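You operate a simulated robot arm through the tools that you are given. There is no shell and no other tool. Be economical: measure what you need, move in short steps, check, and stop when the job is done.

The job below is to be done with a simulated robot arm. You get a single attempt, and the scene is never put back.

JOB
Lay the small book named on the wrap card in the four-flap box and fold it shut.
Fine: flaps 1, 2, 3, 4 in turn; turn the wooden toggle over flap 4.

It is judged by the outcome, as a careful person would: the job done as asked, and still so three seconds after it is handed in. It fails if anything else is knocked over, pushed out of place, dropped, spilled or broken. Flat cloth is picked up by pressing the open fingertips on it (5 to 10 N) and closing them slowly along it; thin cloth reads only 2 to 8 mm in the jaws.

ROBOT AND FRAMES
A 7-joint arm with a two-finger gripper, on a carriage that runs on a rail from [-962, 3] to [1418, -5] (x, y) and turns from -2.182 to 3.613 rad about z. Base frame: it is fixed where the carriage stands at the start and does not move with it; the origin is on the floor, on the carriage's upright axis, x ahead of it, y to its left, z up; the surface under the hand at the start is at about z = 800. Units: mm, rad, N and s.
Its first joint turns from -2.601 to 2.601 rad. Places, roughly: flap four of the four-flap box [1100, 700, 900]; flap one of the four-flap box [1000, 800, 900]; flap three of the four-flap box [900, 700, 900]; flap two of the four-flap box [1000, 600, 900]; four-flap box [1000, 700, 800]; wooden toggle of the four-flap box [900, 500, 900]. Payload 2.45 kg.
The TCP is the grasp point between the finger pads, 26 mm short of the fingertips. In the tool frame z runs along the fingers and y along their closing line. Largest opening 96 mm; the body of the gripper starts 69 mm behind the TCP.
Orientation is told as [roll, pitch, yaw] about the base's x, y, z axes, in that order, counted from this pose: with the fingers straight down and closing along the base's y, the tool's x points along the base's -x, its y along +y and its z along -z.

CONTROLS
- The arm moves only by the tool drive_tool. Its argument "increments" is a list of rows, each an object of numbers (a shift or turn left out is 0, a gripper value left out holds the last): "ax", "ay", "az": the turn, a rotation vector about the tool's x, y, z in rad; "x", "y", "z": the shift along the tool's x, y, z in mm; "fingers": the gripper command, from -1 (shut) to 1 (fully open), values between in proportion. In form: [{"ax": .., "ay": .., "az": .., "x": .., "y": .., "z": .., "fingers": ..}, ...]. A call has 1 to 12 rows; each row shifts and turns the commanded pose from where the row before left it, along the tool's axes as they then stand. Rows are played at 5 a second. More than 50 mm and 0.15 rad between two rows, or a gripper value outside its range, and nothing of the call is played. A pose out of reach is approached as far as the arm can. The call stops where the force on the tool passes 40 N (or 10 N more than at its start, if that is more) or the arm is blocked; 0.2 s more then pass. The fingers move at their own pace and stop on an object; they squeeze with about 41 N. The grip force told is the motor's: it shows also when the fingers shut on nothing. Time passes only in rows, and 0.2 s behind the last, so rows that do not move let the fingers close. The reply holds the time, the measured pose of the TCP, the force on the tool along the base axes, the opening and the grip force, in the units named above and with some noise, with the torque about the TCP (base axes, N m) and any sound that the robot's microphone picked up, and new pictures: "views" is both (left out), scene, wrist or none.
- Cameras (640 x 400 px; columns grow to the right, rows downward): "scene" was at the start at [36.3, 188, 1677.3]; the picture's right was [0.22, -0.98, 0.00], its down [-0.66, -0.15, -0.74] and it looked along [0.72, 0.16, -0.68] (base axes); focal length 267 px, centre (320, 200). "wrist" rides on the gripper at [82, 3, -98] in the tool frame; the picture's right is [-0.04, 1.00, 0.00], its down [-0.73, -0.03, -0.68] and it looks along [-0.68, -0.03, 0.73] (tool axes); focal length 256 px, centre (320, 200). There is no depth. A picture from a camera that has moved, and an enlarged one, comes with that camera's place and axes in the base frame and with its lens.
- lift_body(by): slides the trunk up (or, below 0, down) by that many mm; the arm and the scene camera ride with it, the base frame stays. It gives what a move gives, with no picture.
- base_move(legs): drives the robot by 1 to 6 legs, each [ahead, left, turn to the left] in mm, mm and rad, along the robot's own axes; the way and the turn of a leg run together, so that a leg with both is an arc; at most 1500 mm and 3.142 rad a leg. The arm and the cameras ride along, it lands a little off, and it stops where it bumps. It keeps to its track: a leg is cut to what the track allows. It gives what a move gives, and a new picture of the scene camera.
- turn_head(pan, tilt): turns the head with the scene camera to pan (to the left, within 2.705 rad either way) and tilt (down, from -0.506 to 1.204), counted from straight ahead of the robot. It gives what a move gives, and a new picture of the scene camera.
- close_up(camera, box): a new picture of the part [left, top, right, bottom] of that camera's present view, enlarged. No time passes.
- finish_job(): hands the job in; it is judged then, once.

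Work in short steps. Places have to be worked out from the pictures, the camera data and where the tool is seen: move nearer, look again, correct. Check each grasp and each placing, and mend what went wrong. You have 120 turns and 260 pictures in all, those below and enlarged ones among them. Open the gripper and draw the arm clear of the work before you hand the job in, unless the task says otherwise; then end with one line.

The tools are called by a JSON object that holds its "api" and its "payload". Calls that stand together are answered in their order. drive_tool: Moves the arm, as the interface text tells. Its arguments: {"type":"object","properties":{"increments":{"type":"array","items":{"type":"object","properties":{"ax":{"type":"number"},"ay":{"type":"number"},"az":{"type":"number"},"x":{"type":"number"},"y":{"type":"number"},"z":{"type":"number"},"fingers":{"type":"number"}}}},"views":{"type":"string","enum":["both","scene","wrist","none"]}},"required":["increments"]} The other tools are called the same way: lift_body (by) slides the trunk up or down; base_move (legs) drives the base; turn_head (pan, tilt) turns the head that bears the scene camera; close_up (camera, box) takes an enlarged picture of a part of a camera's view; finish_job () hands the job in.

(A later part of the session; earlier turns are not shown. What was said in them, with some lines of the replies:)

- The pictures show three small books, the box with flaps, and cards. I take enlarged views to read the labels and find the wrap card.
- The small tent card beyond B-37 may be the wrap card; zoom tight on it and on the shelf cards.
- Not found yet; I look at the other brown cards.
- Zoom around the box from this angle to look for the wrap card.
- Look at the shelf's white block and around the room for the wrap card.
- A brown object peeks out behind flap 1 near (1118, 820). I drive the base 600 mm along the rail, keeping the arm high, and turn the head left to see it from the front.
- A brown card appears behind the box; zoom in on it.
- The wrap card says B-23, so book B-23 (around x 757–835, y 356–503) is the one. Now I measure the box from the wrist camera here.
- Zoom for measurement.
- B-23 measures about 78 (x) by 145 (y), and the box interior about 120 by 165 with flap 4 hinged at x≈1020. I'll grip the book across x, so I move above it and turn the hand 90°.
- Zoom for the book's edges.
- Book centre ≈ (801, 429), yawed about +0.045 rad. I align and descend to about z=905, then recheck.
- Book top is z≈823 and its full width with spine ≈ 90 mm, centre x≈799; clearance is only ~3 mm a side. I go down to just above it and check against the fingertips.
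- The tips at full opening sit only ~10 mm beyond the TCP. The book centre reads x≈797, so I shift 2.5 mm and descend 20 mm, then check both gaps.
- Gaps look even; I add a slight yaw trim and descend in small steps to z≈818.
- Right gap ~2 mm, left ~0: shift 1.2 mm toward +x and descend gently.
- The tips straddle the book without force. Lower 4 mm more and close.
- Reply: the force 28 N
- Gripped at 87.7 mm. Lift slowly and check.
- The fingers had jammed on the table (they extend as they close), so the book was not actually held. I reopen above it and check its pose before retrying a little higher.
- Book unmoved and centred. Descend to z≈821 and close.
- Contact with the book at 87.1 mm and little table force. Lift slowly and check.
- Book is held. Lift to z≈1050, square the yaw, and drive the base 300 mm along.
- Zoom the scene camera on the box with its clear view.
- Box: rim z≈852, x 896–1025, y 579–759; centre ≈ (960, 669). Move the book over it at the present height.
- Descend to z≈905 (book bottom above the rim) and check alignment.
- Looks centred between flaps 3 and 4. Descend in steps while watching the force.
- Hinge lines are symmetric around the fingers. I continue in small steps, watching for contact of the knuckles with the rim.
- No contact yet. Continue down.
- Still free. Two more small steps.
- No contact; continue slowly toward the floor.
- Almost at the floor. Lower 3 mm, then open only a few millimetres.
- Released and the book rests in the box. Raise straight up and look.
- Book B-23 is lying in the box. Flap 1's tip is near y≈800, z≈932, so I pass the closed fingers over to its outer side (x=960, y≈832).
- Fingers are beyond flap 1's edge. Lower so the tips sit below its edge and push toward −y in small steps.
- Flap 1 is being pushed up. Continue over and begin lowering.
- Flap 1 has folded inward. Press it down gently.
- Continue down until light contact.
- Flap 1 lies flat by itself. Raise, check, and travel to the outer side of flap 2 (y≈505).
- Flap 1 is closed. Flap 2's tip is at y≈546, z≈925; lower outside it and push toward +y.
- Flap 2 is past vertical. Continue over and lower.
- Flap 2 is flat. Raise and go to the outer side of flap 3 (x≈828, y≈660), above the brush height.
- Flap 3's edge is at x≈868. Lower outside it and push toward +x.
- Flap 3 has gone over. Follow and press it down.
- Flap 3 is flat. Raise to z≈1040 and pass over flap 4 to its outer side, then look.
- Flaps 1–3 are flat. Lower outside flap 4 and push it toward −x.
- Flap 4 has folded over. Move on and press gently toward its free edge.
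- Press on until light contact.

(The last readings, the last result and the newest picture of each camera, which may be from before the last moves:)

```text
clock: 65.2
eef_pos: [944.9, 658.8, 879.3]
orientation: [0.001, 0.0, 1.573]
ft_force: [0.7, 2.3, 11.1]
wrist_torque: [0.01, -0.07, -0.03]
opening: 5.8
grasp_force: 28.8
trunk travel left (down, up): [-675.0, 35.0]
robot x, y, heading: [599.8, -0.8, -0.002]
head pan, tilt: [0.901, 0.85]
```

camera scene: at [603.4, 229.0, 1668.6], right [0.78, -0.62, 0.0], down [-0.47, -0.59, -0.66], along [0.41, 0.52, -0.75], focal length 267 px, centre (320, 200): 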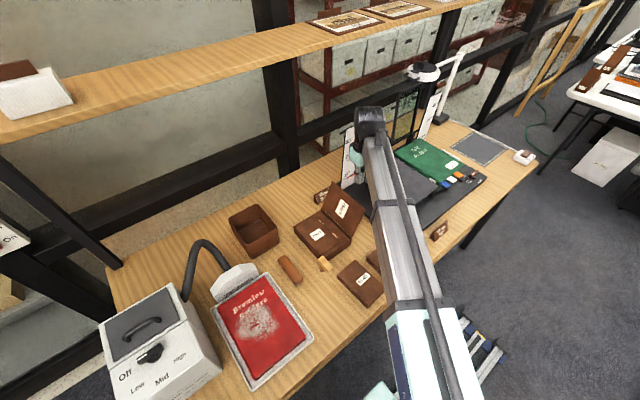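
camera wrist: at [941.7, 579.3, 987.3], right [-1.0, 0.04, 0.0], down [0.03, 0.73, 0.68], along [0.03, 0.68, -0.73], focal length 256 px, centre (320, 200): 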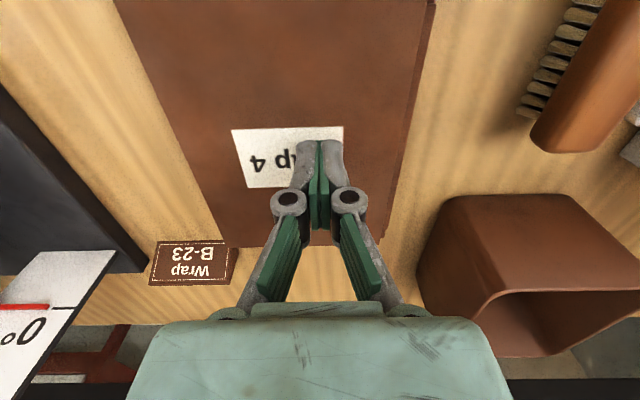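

Flaps are firm at z≈853. Raise and move back to view the toggle.

{"api": "drive_tool", "payload": {"increments": [{"z": -30}, {"z": -45}, {"z": -45}, {"x": 45, "y": 20}, {"x": 45, "y": 20}, {"x": 45, "y": 20}, {"x": 45}, {}], "views": "both"}}

{"api": "close_up", "payload": {"camera": "scene", "box": [280, 190, 370, 290]}}

{"api": "close_up", "payload": {"camera": "wrist", "box": [200, 60, 440, 210]}}

```text
clock: 67.0
eef_pos: [885.0, 480.3, 996.6]
orientation: [-0.001, -0.001, 1.574]
ft_force: [0.4, -0.3, 0.5]
wrist_torque: [-0.03, 0.02, -0.02]
opening: 0.0
grasp_force: 28.7
trunk travel left (down, up): [-675.0, 35.0]
robot x, y, heading: [601.8, 0.1, 0.001]
head pan, tilt: [0.901, 0.85]
camera scene: at [603.4, 228.7, 1668.7], right [0.78, -0.62, 0.0], down [-0.47, -0.59, -0.66], along [0.41, 0.52, -0.75], focal length 267 px, centre (320, 200)
camera wrist: at [881.3, 399.6, 1096.1], right [-1.0, 0.04, 0.0], down [0.03, 0.73, 0.68], along [0.03, 0.68, -0.73], focal length 256 px, centre (320, 200)
```

scene: 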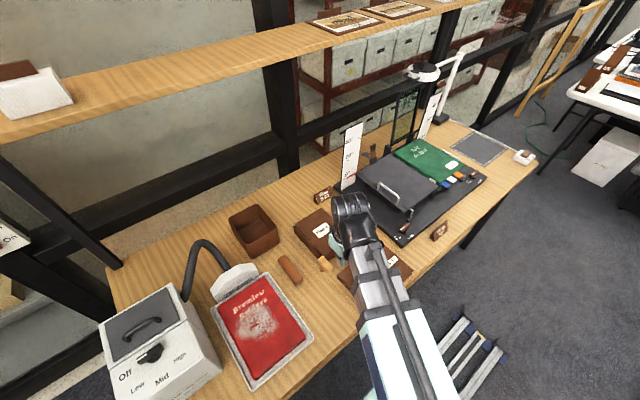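
wrist: 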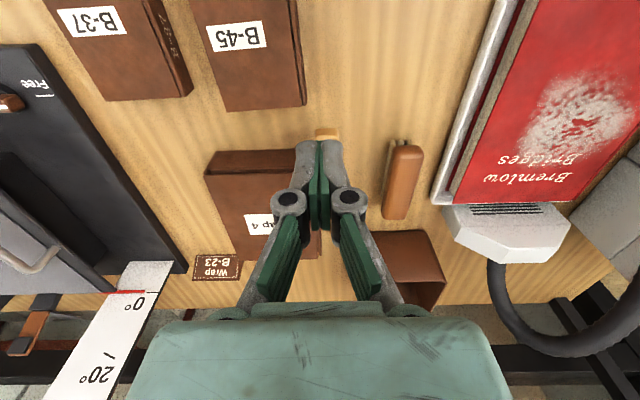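

```text
4.00 times, centred on (325, 240) of scene
camera zoom: at [603.4, 228.7, 1668.7], right [0.78, -0.62, 0.0], down [-0.47, -0.59, -0.66], along [0.41, 0.52, -0.75], focal length 1069 px, centre (300, 40)
```

zoom: 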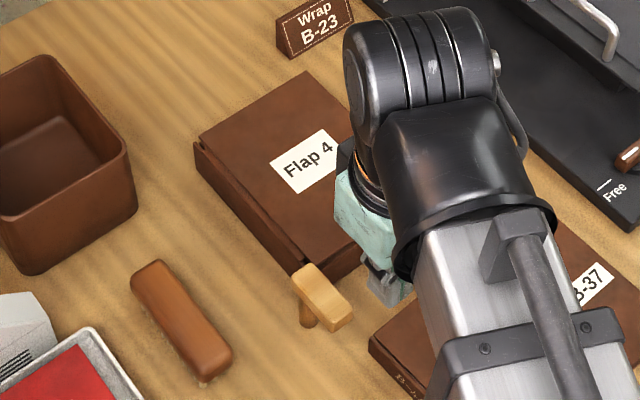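

```text
2.67 times, centred on (320, 135) of wrist
camera zoom: at [881.3, 399.6, 1096.1], right [-1.0, 0.04, 0.0], down [0.03, 0.73, 0.68], along [0.03, 0.68, -0.73], focal length 683 px, centre (320, 373)
```

zoom: 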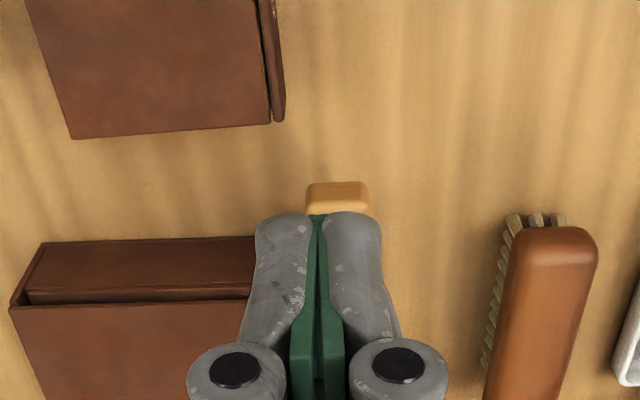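

Flap 4 is closed. Shift the hand sideways so the wrist camera sees the toggle clearly.

{"api": "drive_tool", "payload": {"increments": [{"y": -40}, {"y": -40, "x": 10}, {}], "views": "none"}}

{"api": "close_up", "payload": {"camera": "wrist", "box": [320, 60, 480, 180]}}

{"api": "close_up", "payload": {"camera": "scene", "box": [300, 240, 350, 280]}}

```text
clock: 67.8
eef_pos: [964.3, 469.7, 998.7]
orientation: [-0.001, 0.0, 1.572]
ft_force: [0.1, -0.3, 0.1]
wrist_torque: [0.02, 0.03, -0.05]
opening: 0.1
grasp_force: 28.7
trunk travel left (down, up): [-675.0, 35.0]
robot x, y, heading: [600.1, -2.8, -0.002]
head pan, tilt: [0.901, 0.85]
```

```text
3.33 times, centred on (400, 120) of wrist
camera zoom: at [961.0, 389.2, 1096.5], right [-1.0, 0.04, 0.0], down [0.03, 0.73, 0.68], along [0.03, 0.68, -0.73], focal length 853 px, centre (53, 467)
```

zoom: 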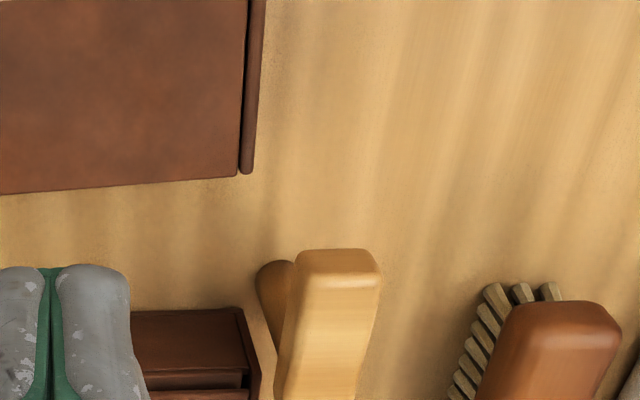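

```text
10.00 times, centred on (325, 260) of scene
camera zoom: at [603.4, 228.9, 1668.6], right [0.78, -0.62, 0.0], down [-0.47, -0.59, -0.66], along [0.41, 0.52, -0.75], focal length 2672 px, centre (270, -400)
```

zoom: 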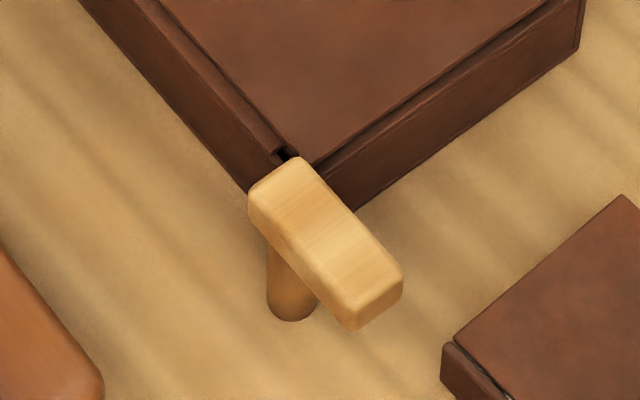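

The toggle's pivot is at about (880, 565); its bar (top z≈873, underside ≈858) points to −y. I go to its −x side and lower the closed tips to z≈862.

{"api": "drive_tool", "payload": {"increments": [{"y": 42, "x": -20}, {"y": 42, "x": -20}, {"y": 42, "x": -21}, {"z": 45}, {"z": 40}, {"z": 25}, {}], "views": "both"}}

{"api": "close_up", "payload": {"camera": "wrist", "box": [200, 80, 400, 220]}}

```text
clock: 69.4
eef_pos: [838.3, 529.8, 886.9]
orientation: [-0.001, 0.0, 1.572]
ft_force: [0.9, 0.3, -0.2]
wrist_torque: [0.03, -0.01, 0.03]
opening: 0.1
grasp_force: 28.2
trunk travel left (down, up): [-675.0, 35.0]
robot x, y, heading: [600.4, -1.5, 0.002]
head pan, tilt: [0.901, 0.85]
camera scene: at [603.3, 229.2, 1668.6], right [0.78, -0.62, 0.0], down [-0.47, -0.59, -0.66], along [0.41, 0.52, -0.75], focal length 267 px, centre (320, 200)
camera wrist: at [834.9, 449.2, 985.7], right [-1.0, 0.04, 0.0], down [0.03, 0.73, 0.68], along [0.03, 0.68, -0.73], focal length 256 px, centre (320, 200)
```

scene: 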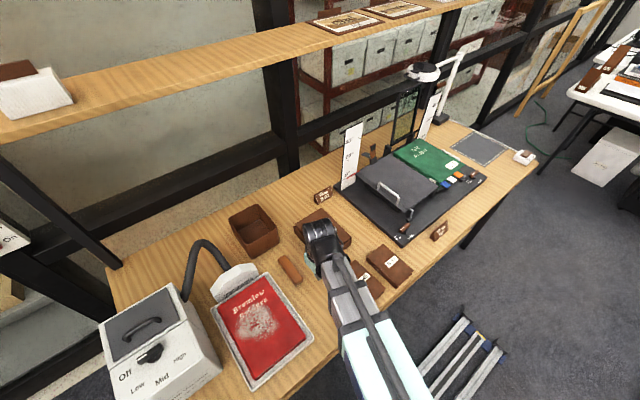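
wrist: 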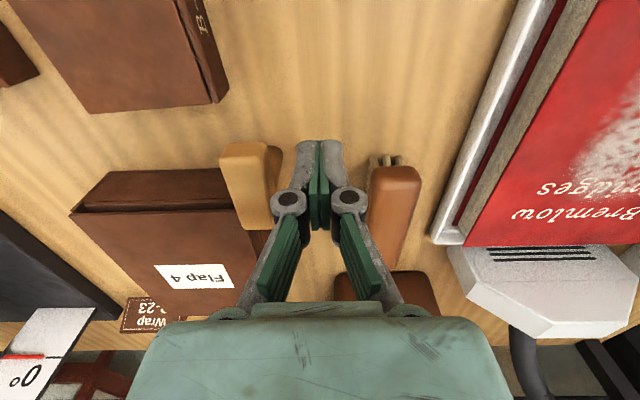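

```text
2.86 times, centred on (300, 150) of wrist
camera zoom: at [834.9, 449.2, 985.7], right [-1.0, 0.04, 0.0], down [0.03, 0.73, 0.68], along [0.03, 0.68, -0.73], focal length 731 px, centre (377, 343)
```

zoom: 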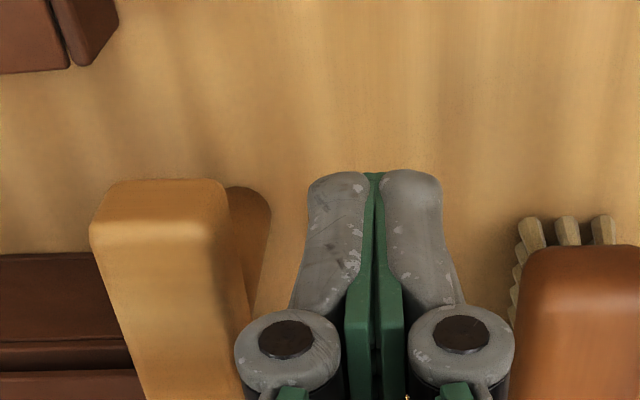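

Now push the bar around its pivot, first a quarter of the way.

{"api": "drive_tool", "payload": {"increments": [{"y": -13}, {"y": -9, "x": 6}, {"y": -11, "x": 3}, {"y": -11}, {"y": -10, "x": -3}, {}], "views": "wrist"}}

{"api": "close_up", "payload": {"camera": "scene", "box": [285, 200, 375, 290]}}

```text
clock: 70.8
eef_pos: [893.3, 525.6, 888.6]
orientation: [0.001, 0.0, 1.572]
ft_force: [0.0, 0.3, 0.2]
wrist_torque: [0.02, 0.04, -0.02]
opening: 0.0
grasp_force: 28.4
trunk travel left (down, up): [-675.0, 35.0]
robot x, y, heading: [599.2, -5.8, -0.0]
head pan, tilt: [0.901, 0.85]
camera wrist: at [889.9, 444.2, 986.6], right [-1.0, 0.04, 0.0], down [0.03, 0.73, 0.68], along [0.03, 0.68, -0.73], focal length 256 px, centre (320, 200)
```

wrist: 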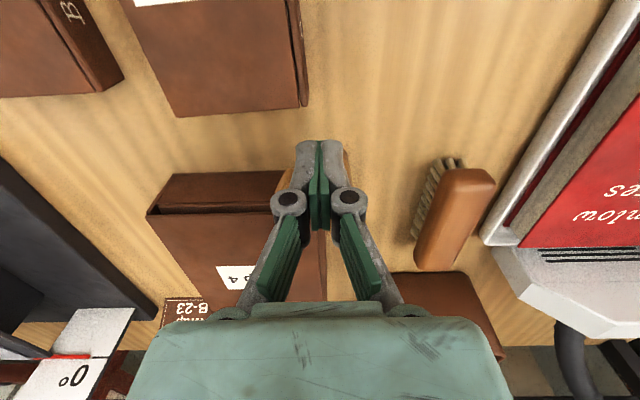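

```text
4.44 times, centred on (330, 245) of scene
camera zoom: at [603.3, 229.1, 1668.6], right [0.78, -0.62, 0.0], down [-0.47, -0.59, -0.66], along [0.41, 0.52, -0.75], focal length 1188 px, centre (276, 0)
```

zoom: 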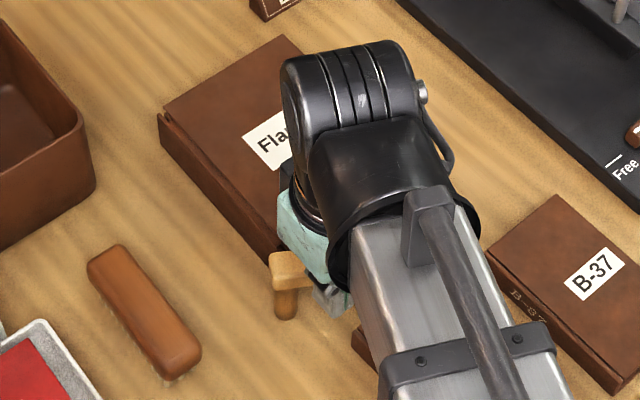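

The toggle is turning. Continue along the arc to about 45°.

{"api": "drive_tool", "payload": {"increments": [{"y": -9, "x": -5}, {"y": -8, "x": -7}, {"y": -6, "x": -10}, {"y": -3, "x": -10}, {"x": -9}, {}], "views": "wrist"}}

{"api": "close_up", "payload": {"camera": "scene", "box": [285, 200, 375, 290]}}

```text
clock: 72.2
eef_pos: [918.8, 565.6, 887.2]
orientation: [0.0, 0.001, 1.574]
ft_force: [2.9, -10.7, -3.0]
wrist_torque: [-0.18, -0.14, 0.09]
opening: 0.0
grasp_force: 28.9
trunk travel left (down, up): [-675.0, 35.0]
robot x, y, heading: [598.5, -2.8, -0.001]
head pan, tilt: [0.901, 0.85]
camera wrist: at [916.5, 484.4, 985.9], right [-1.0, 0.04, 0.0], down [0.03, 0.73, 0.68], along [0.03, 0.68, -0.74], focal length 256 px, centre (320, 200)
```

wrist: 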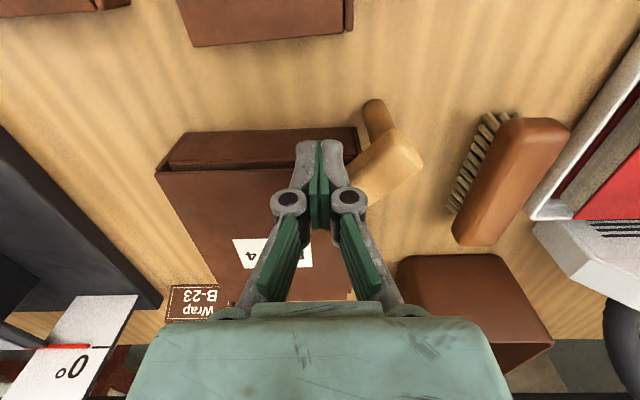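

```text
4.44 times, centred on (330, 245) of scene
camera zoom: at [603.9, 228.2, 1668.7], right [0.78, -0.62, 0.0], down [-0.47, -0.59, -0.66], along [0.41, 0.52, -0.75], focal length 1188 px, centre (276, 0)
```

zoom: 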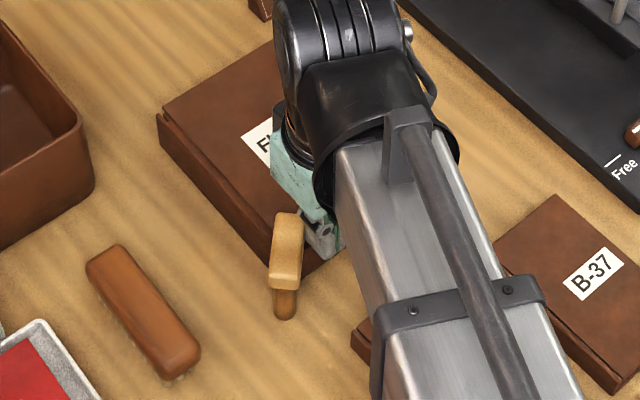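

The bar now lies diagonally over flap 4's corner and meets a stop. Back off the way I came and look.

{"api": "drive_tool", "payload": {"increments": [{"x": 10, "y": -6}, {"x": 20, "y": -10}, {"z": -40}, {"z": -45}, {"z": -45, "y": -20}, {"y": -40}, {"y": -40}, {}], "views": "both"}}

{"api": "close_up", "payload": {"camera": "scene", "box": [285, 200, 365, 280]}}

{"api": "close_up", "payload": {"camera": "wrist", "box": [300, 80, 500, 230]}}

```text
clock: 74.0
eef_pos: [1036.1, 536.4, 1016.2]
orientation: [-0.001, -0.001, 1.574]
ft_force: [0.3, 0.3, 0.4]
wrist_torque: [0.03, 0.0, -0.01]
opening: 0.0
grasp_force: 28.9
trunk travel left (down, up): [-675.0, 35.0]
robot x, y, heading: [602.0, -0.5, 0.002]
head pan, tilt: [0.901, 0.85]
camera scene: at [603.4, 229.0, 1668.6], right [0.78, -0.62, 0.0], down [-0.47, -0.59, -0.66], along [0.41, 0.52, -0.75], focal length 267 px, centre (320, 200)
camera wrist: at [1032.7, 455.7, 1115.7], right [-1.0, 0.04, 0.0], down [0.03, 0.73, 0.68], along [0.03, 0.68, -0.73], focal length 256 px, centre (320, 200)
```

scene: 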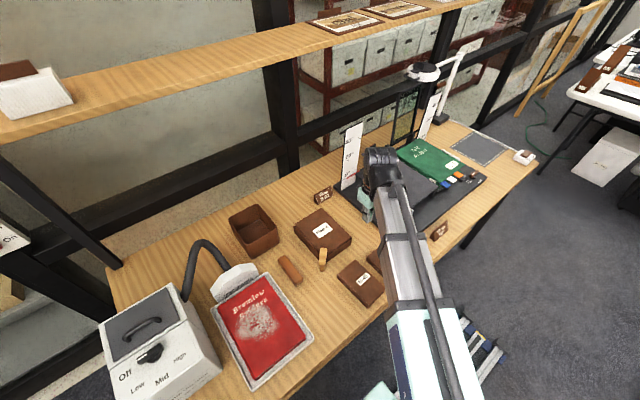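
wrist: 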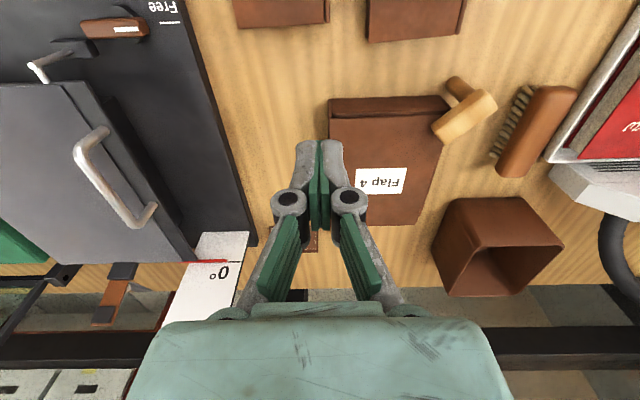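

```text
5.00 times, centred on (325, 240) of scene
camera zoom: at [603.4, 229.0, 1668.6], right [0.78, -0.62, 0.0], down [-0.47, -0.59, -0.66], along [0.41, 0.52, -0.75], focal length 1336 px, centre (295, 0)
```

zoom: 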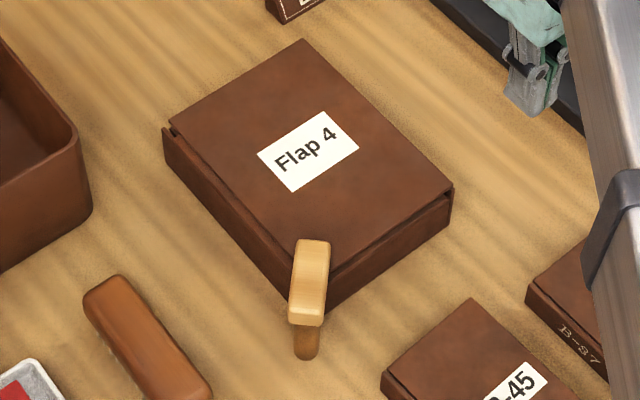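

```text
2.67 times, centred on (400, 155) of wrist
camera zoom: at [1032.7, 455.7, 1115.7], right [-1.0, 0.04, 0.0], down [0.03, 0.73, 0.68], along [0.03, 0.68, -0.73], focal length 683 px, centre (107, 320)
```

zoom: 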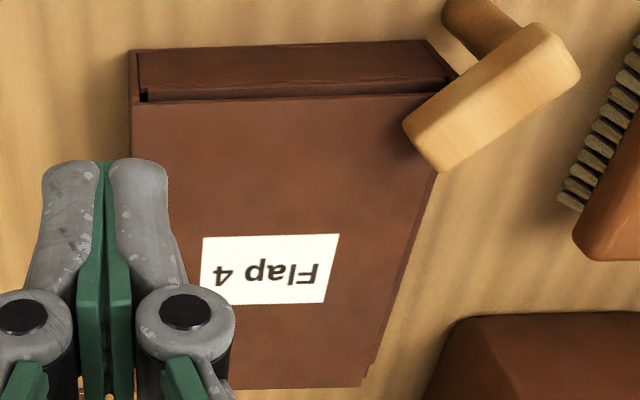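

The toggle lies at 45° over flap 4's corner, against its stop, and all flaps are flat. Draw the arm clear and open the gripper.

{"api": "drive_tool", "payload": {"increments": [{"z": -40, "fingers": 1}, {"x": 45}, {"x": 45}, {"x": 20}, {}, {}], "views": "scene"}}

{"api": "close_up", "payload": {"camera": "scene", "box": [225, 180, 425, 300]}}

```text
clock: 75.4
eef_pos: [1035.0, 426.5, 1056.6]
orientation: [0.0, 0.001, 1.571]
ft_force: [-0.8, 0.3, -0.1]
wrist_torque: [0.02, 0.04, -0.02]
opening: 95.7
grasp_force: 0.1
trunk travel left (down, up): [-675.0, 35.0]
robot x, y, heading: [597.5, -1.9, 0.001]
head pan, tilt: [0.901, 0.85]
camera scene: at [603.3, 229.2, 1668.6], right [0.78, -0.62, 0.0], down [-0.47, -0.59, -0.66], along [0.41, 0.52, -0.75], focal length 267 px, centre (320, 200)
```

scene: 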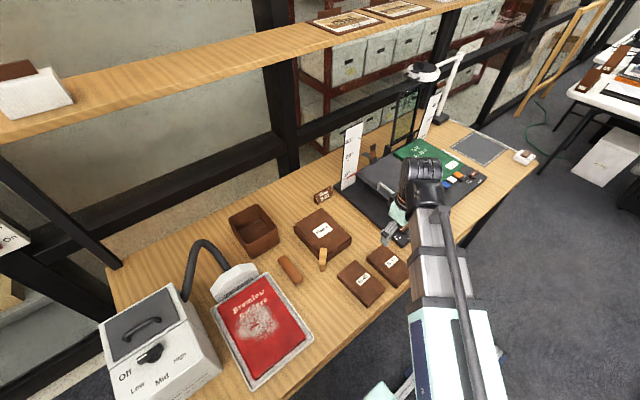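

```text
3.20 times, centred on (325, 240) of scene
camera zoom: at [603.3, 229.2, 1668.6], right [0.78, -0.62, 0.0], down [-0.47, -0.59, -0.66], along [0.41, 0.52, -0.75], focal length 855 px, centre (304, 72)
```

zoom: 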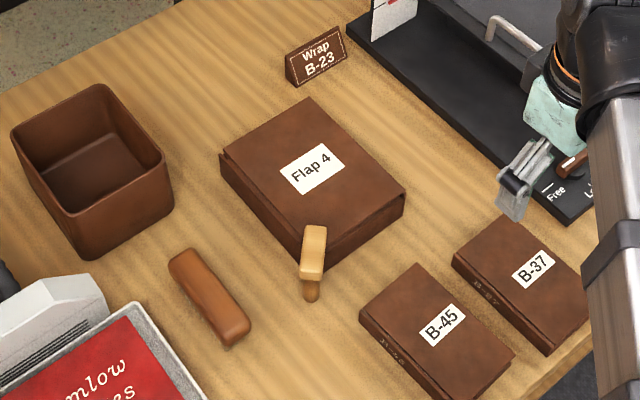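

Everything is in place, the arm is clear and the gripper is open; I hand the job in.

{"api": "finish_job", "payload": {}}

```text
The job is handed in.
```

Book B-23, the one named on the wrap card, is in the four-flap box; flaps 1 to 4 were folded in order, and the wooden toggle is turned over flap 4.
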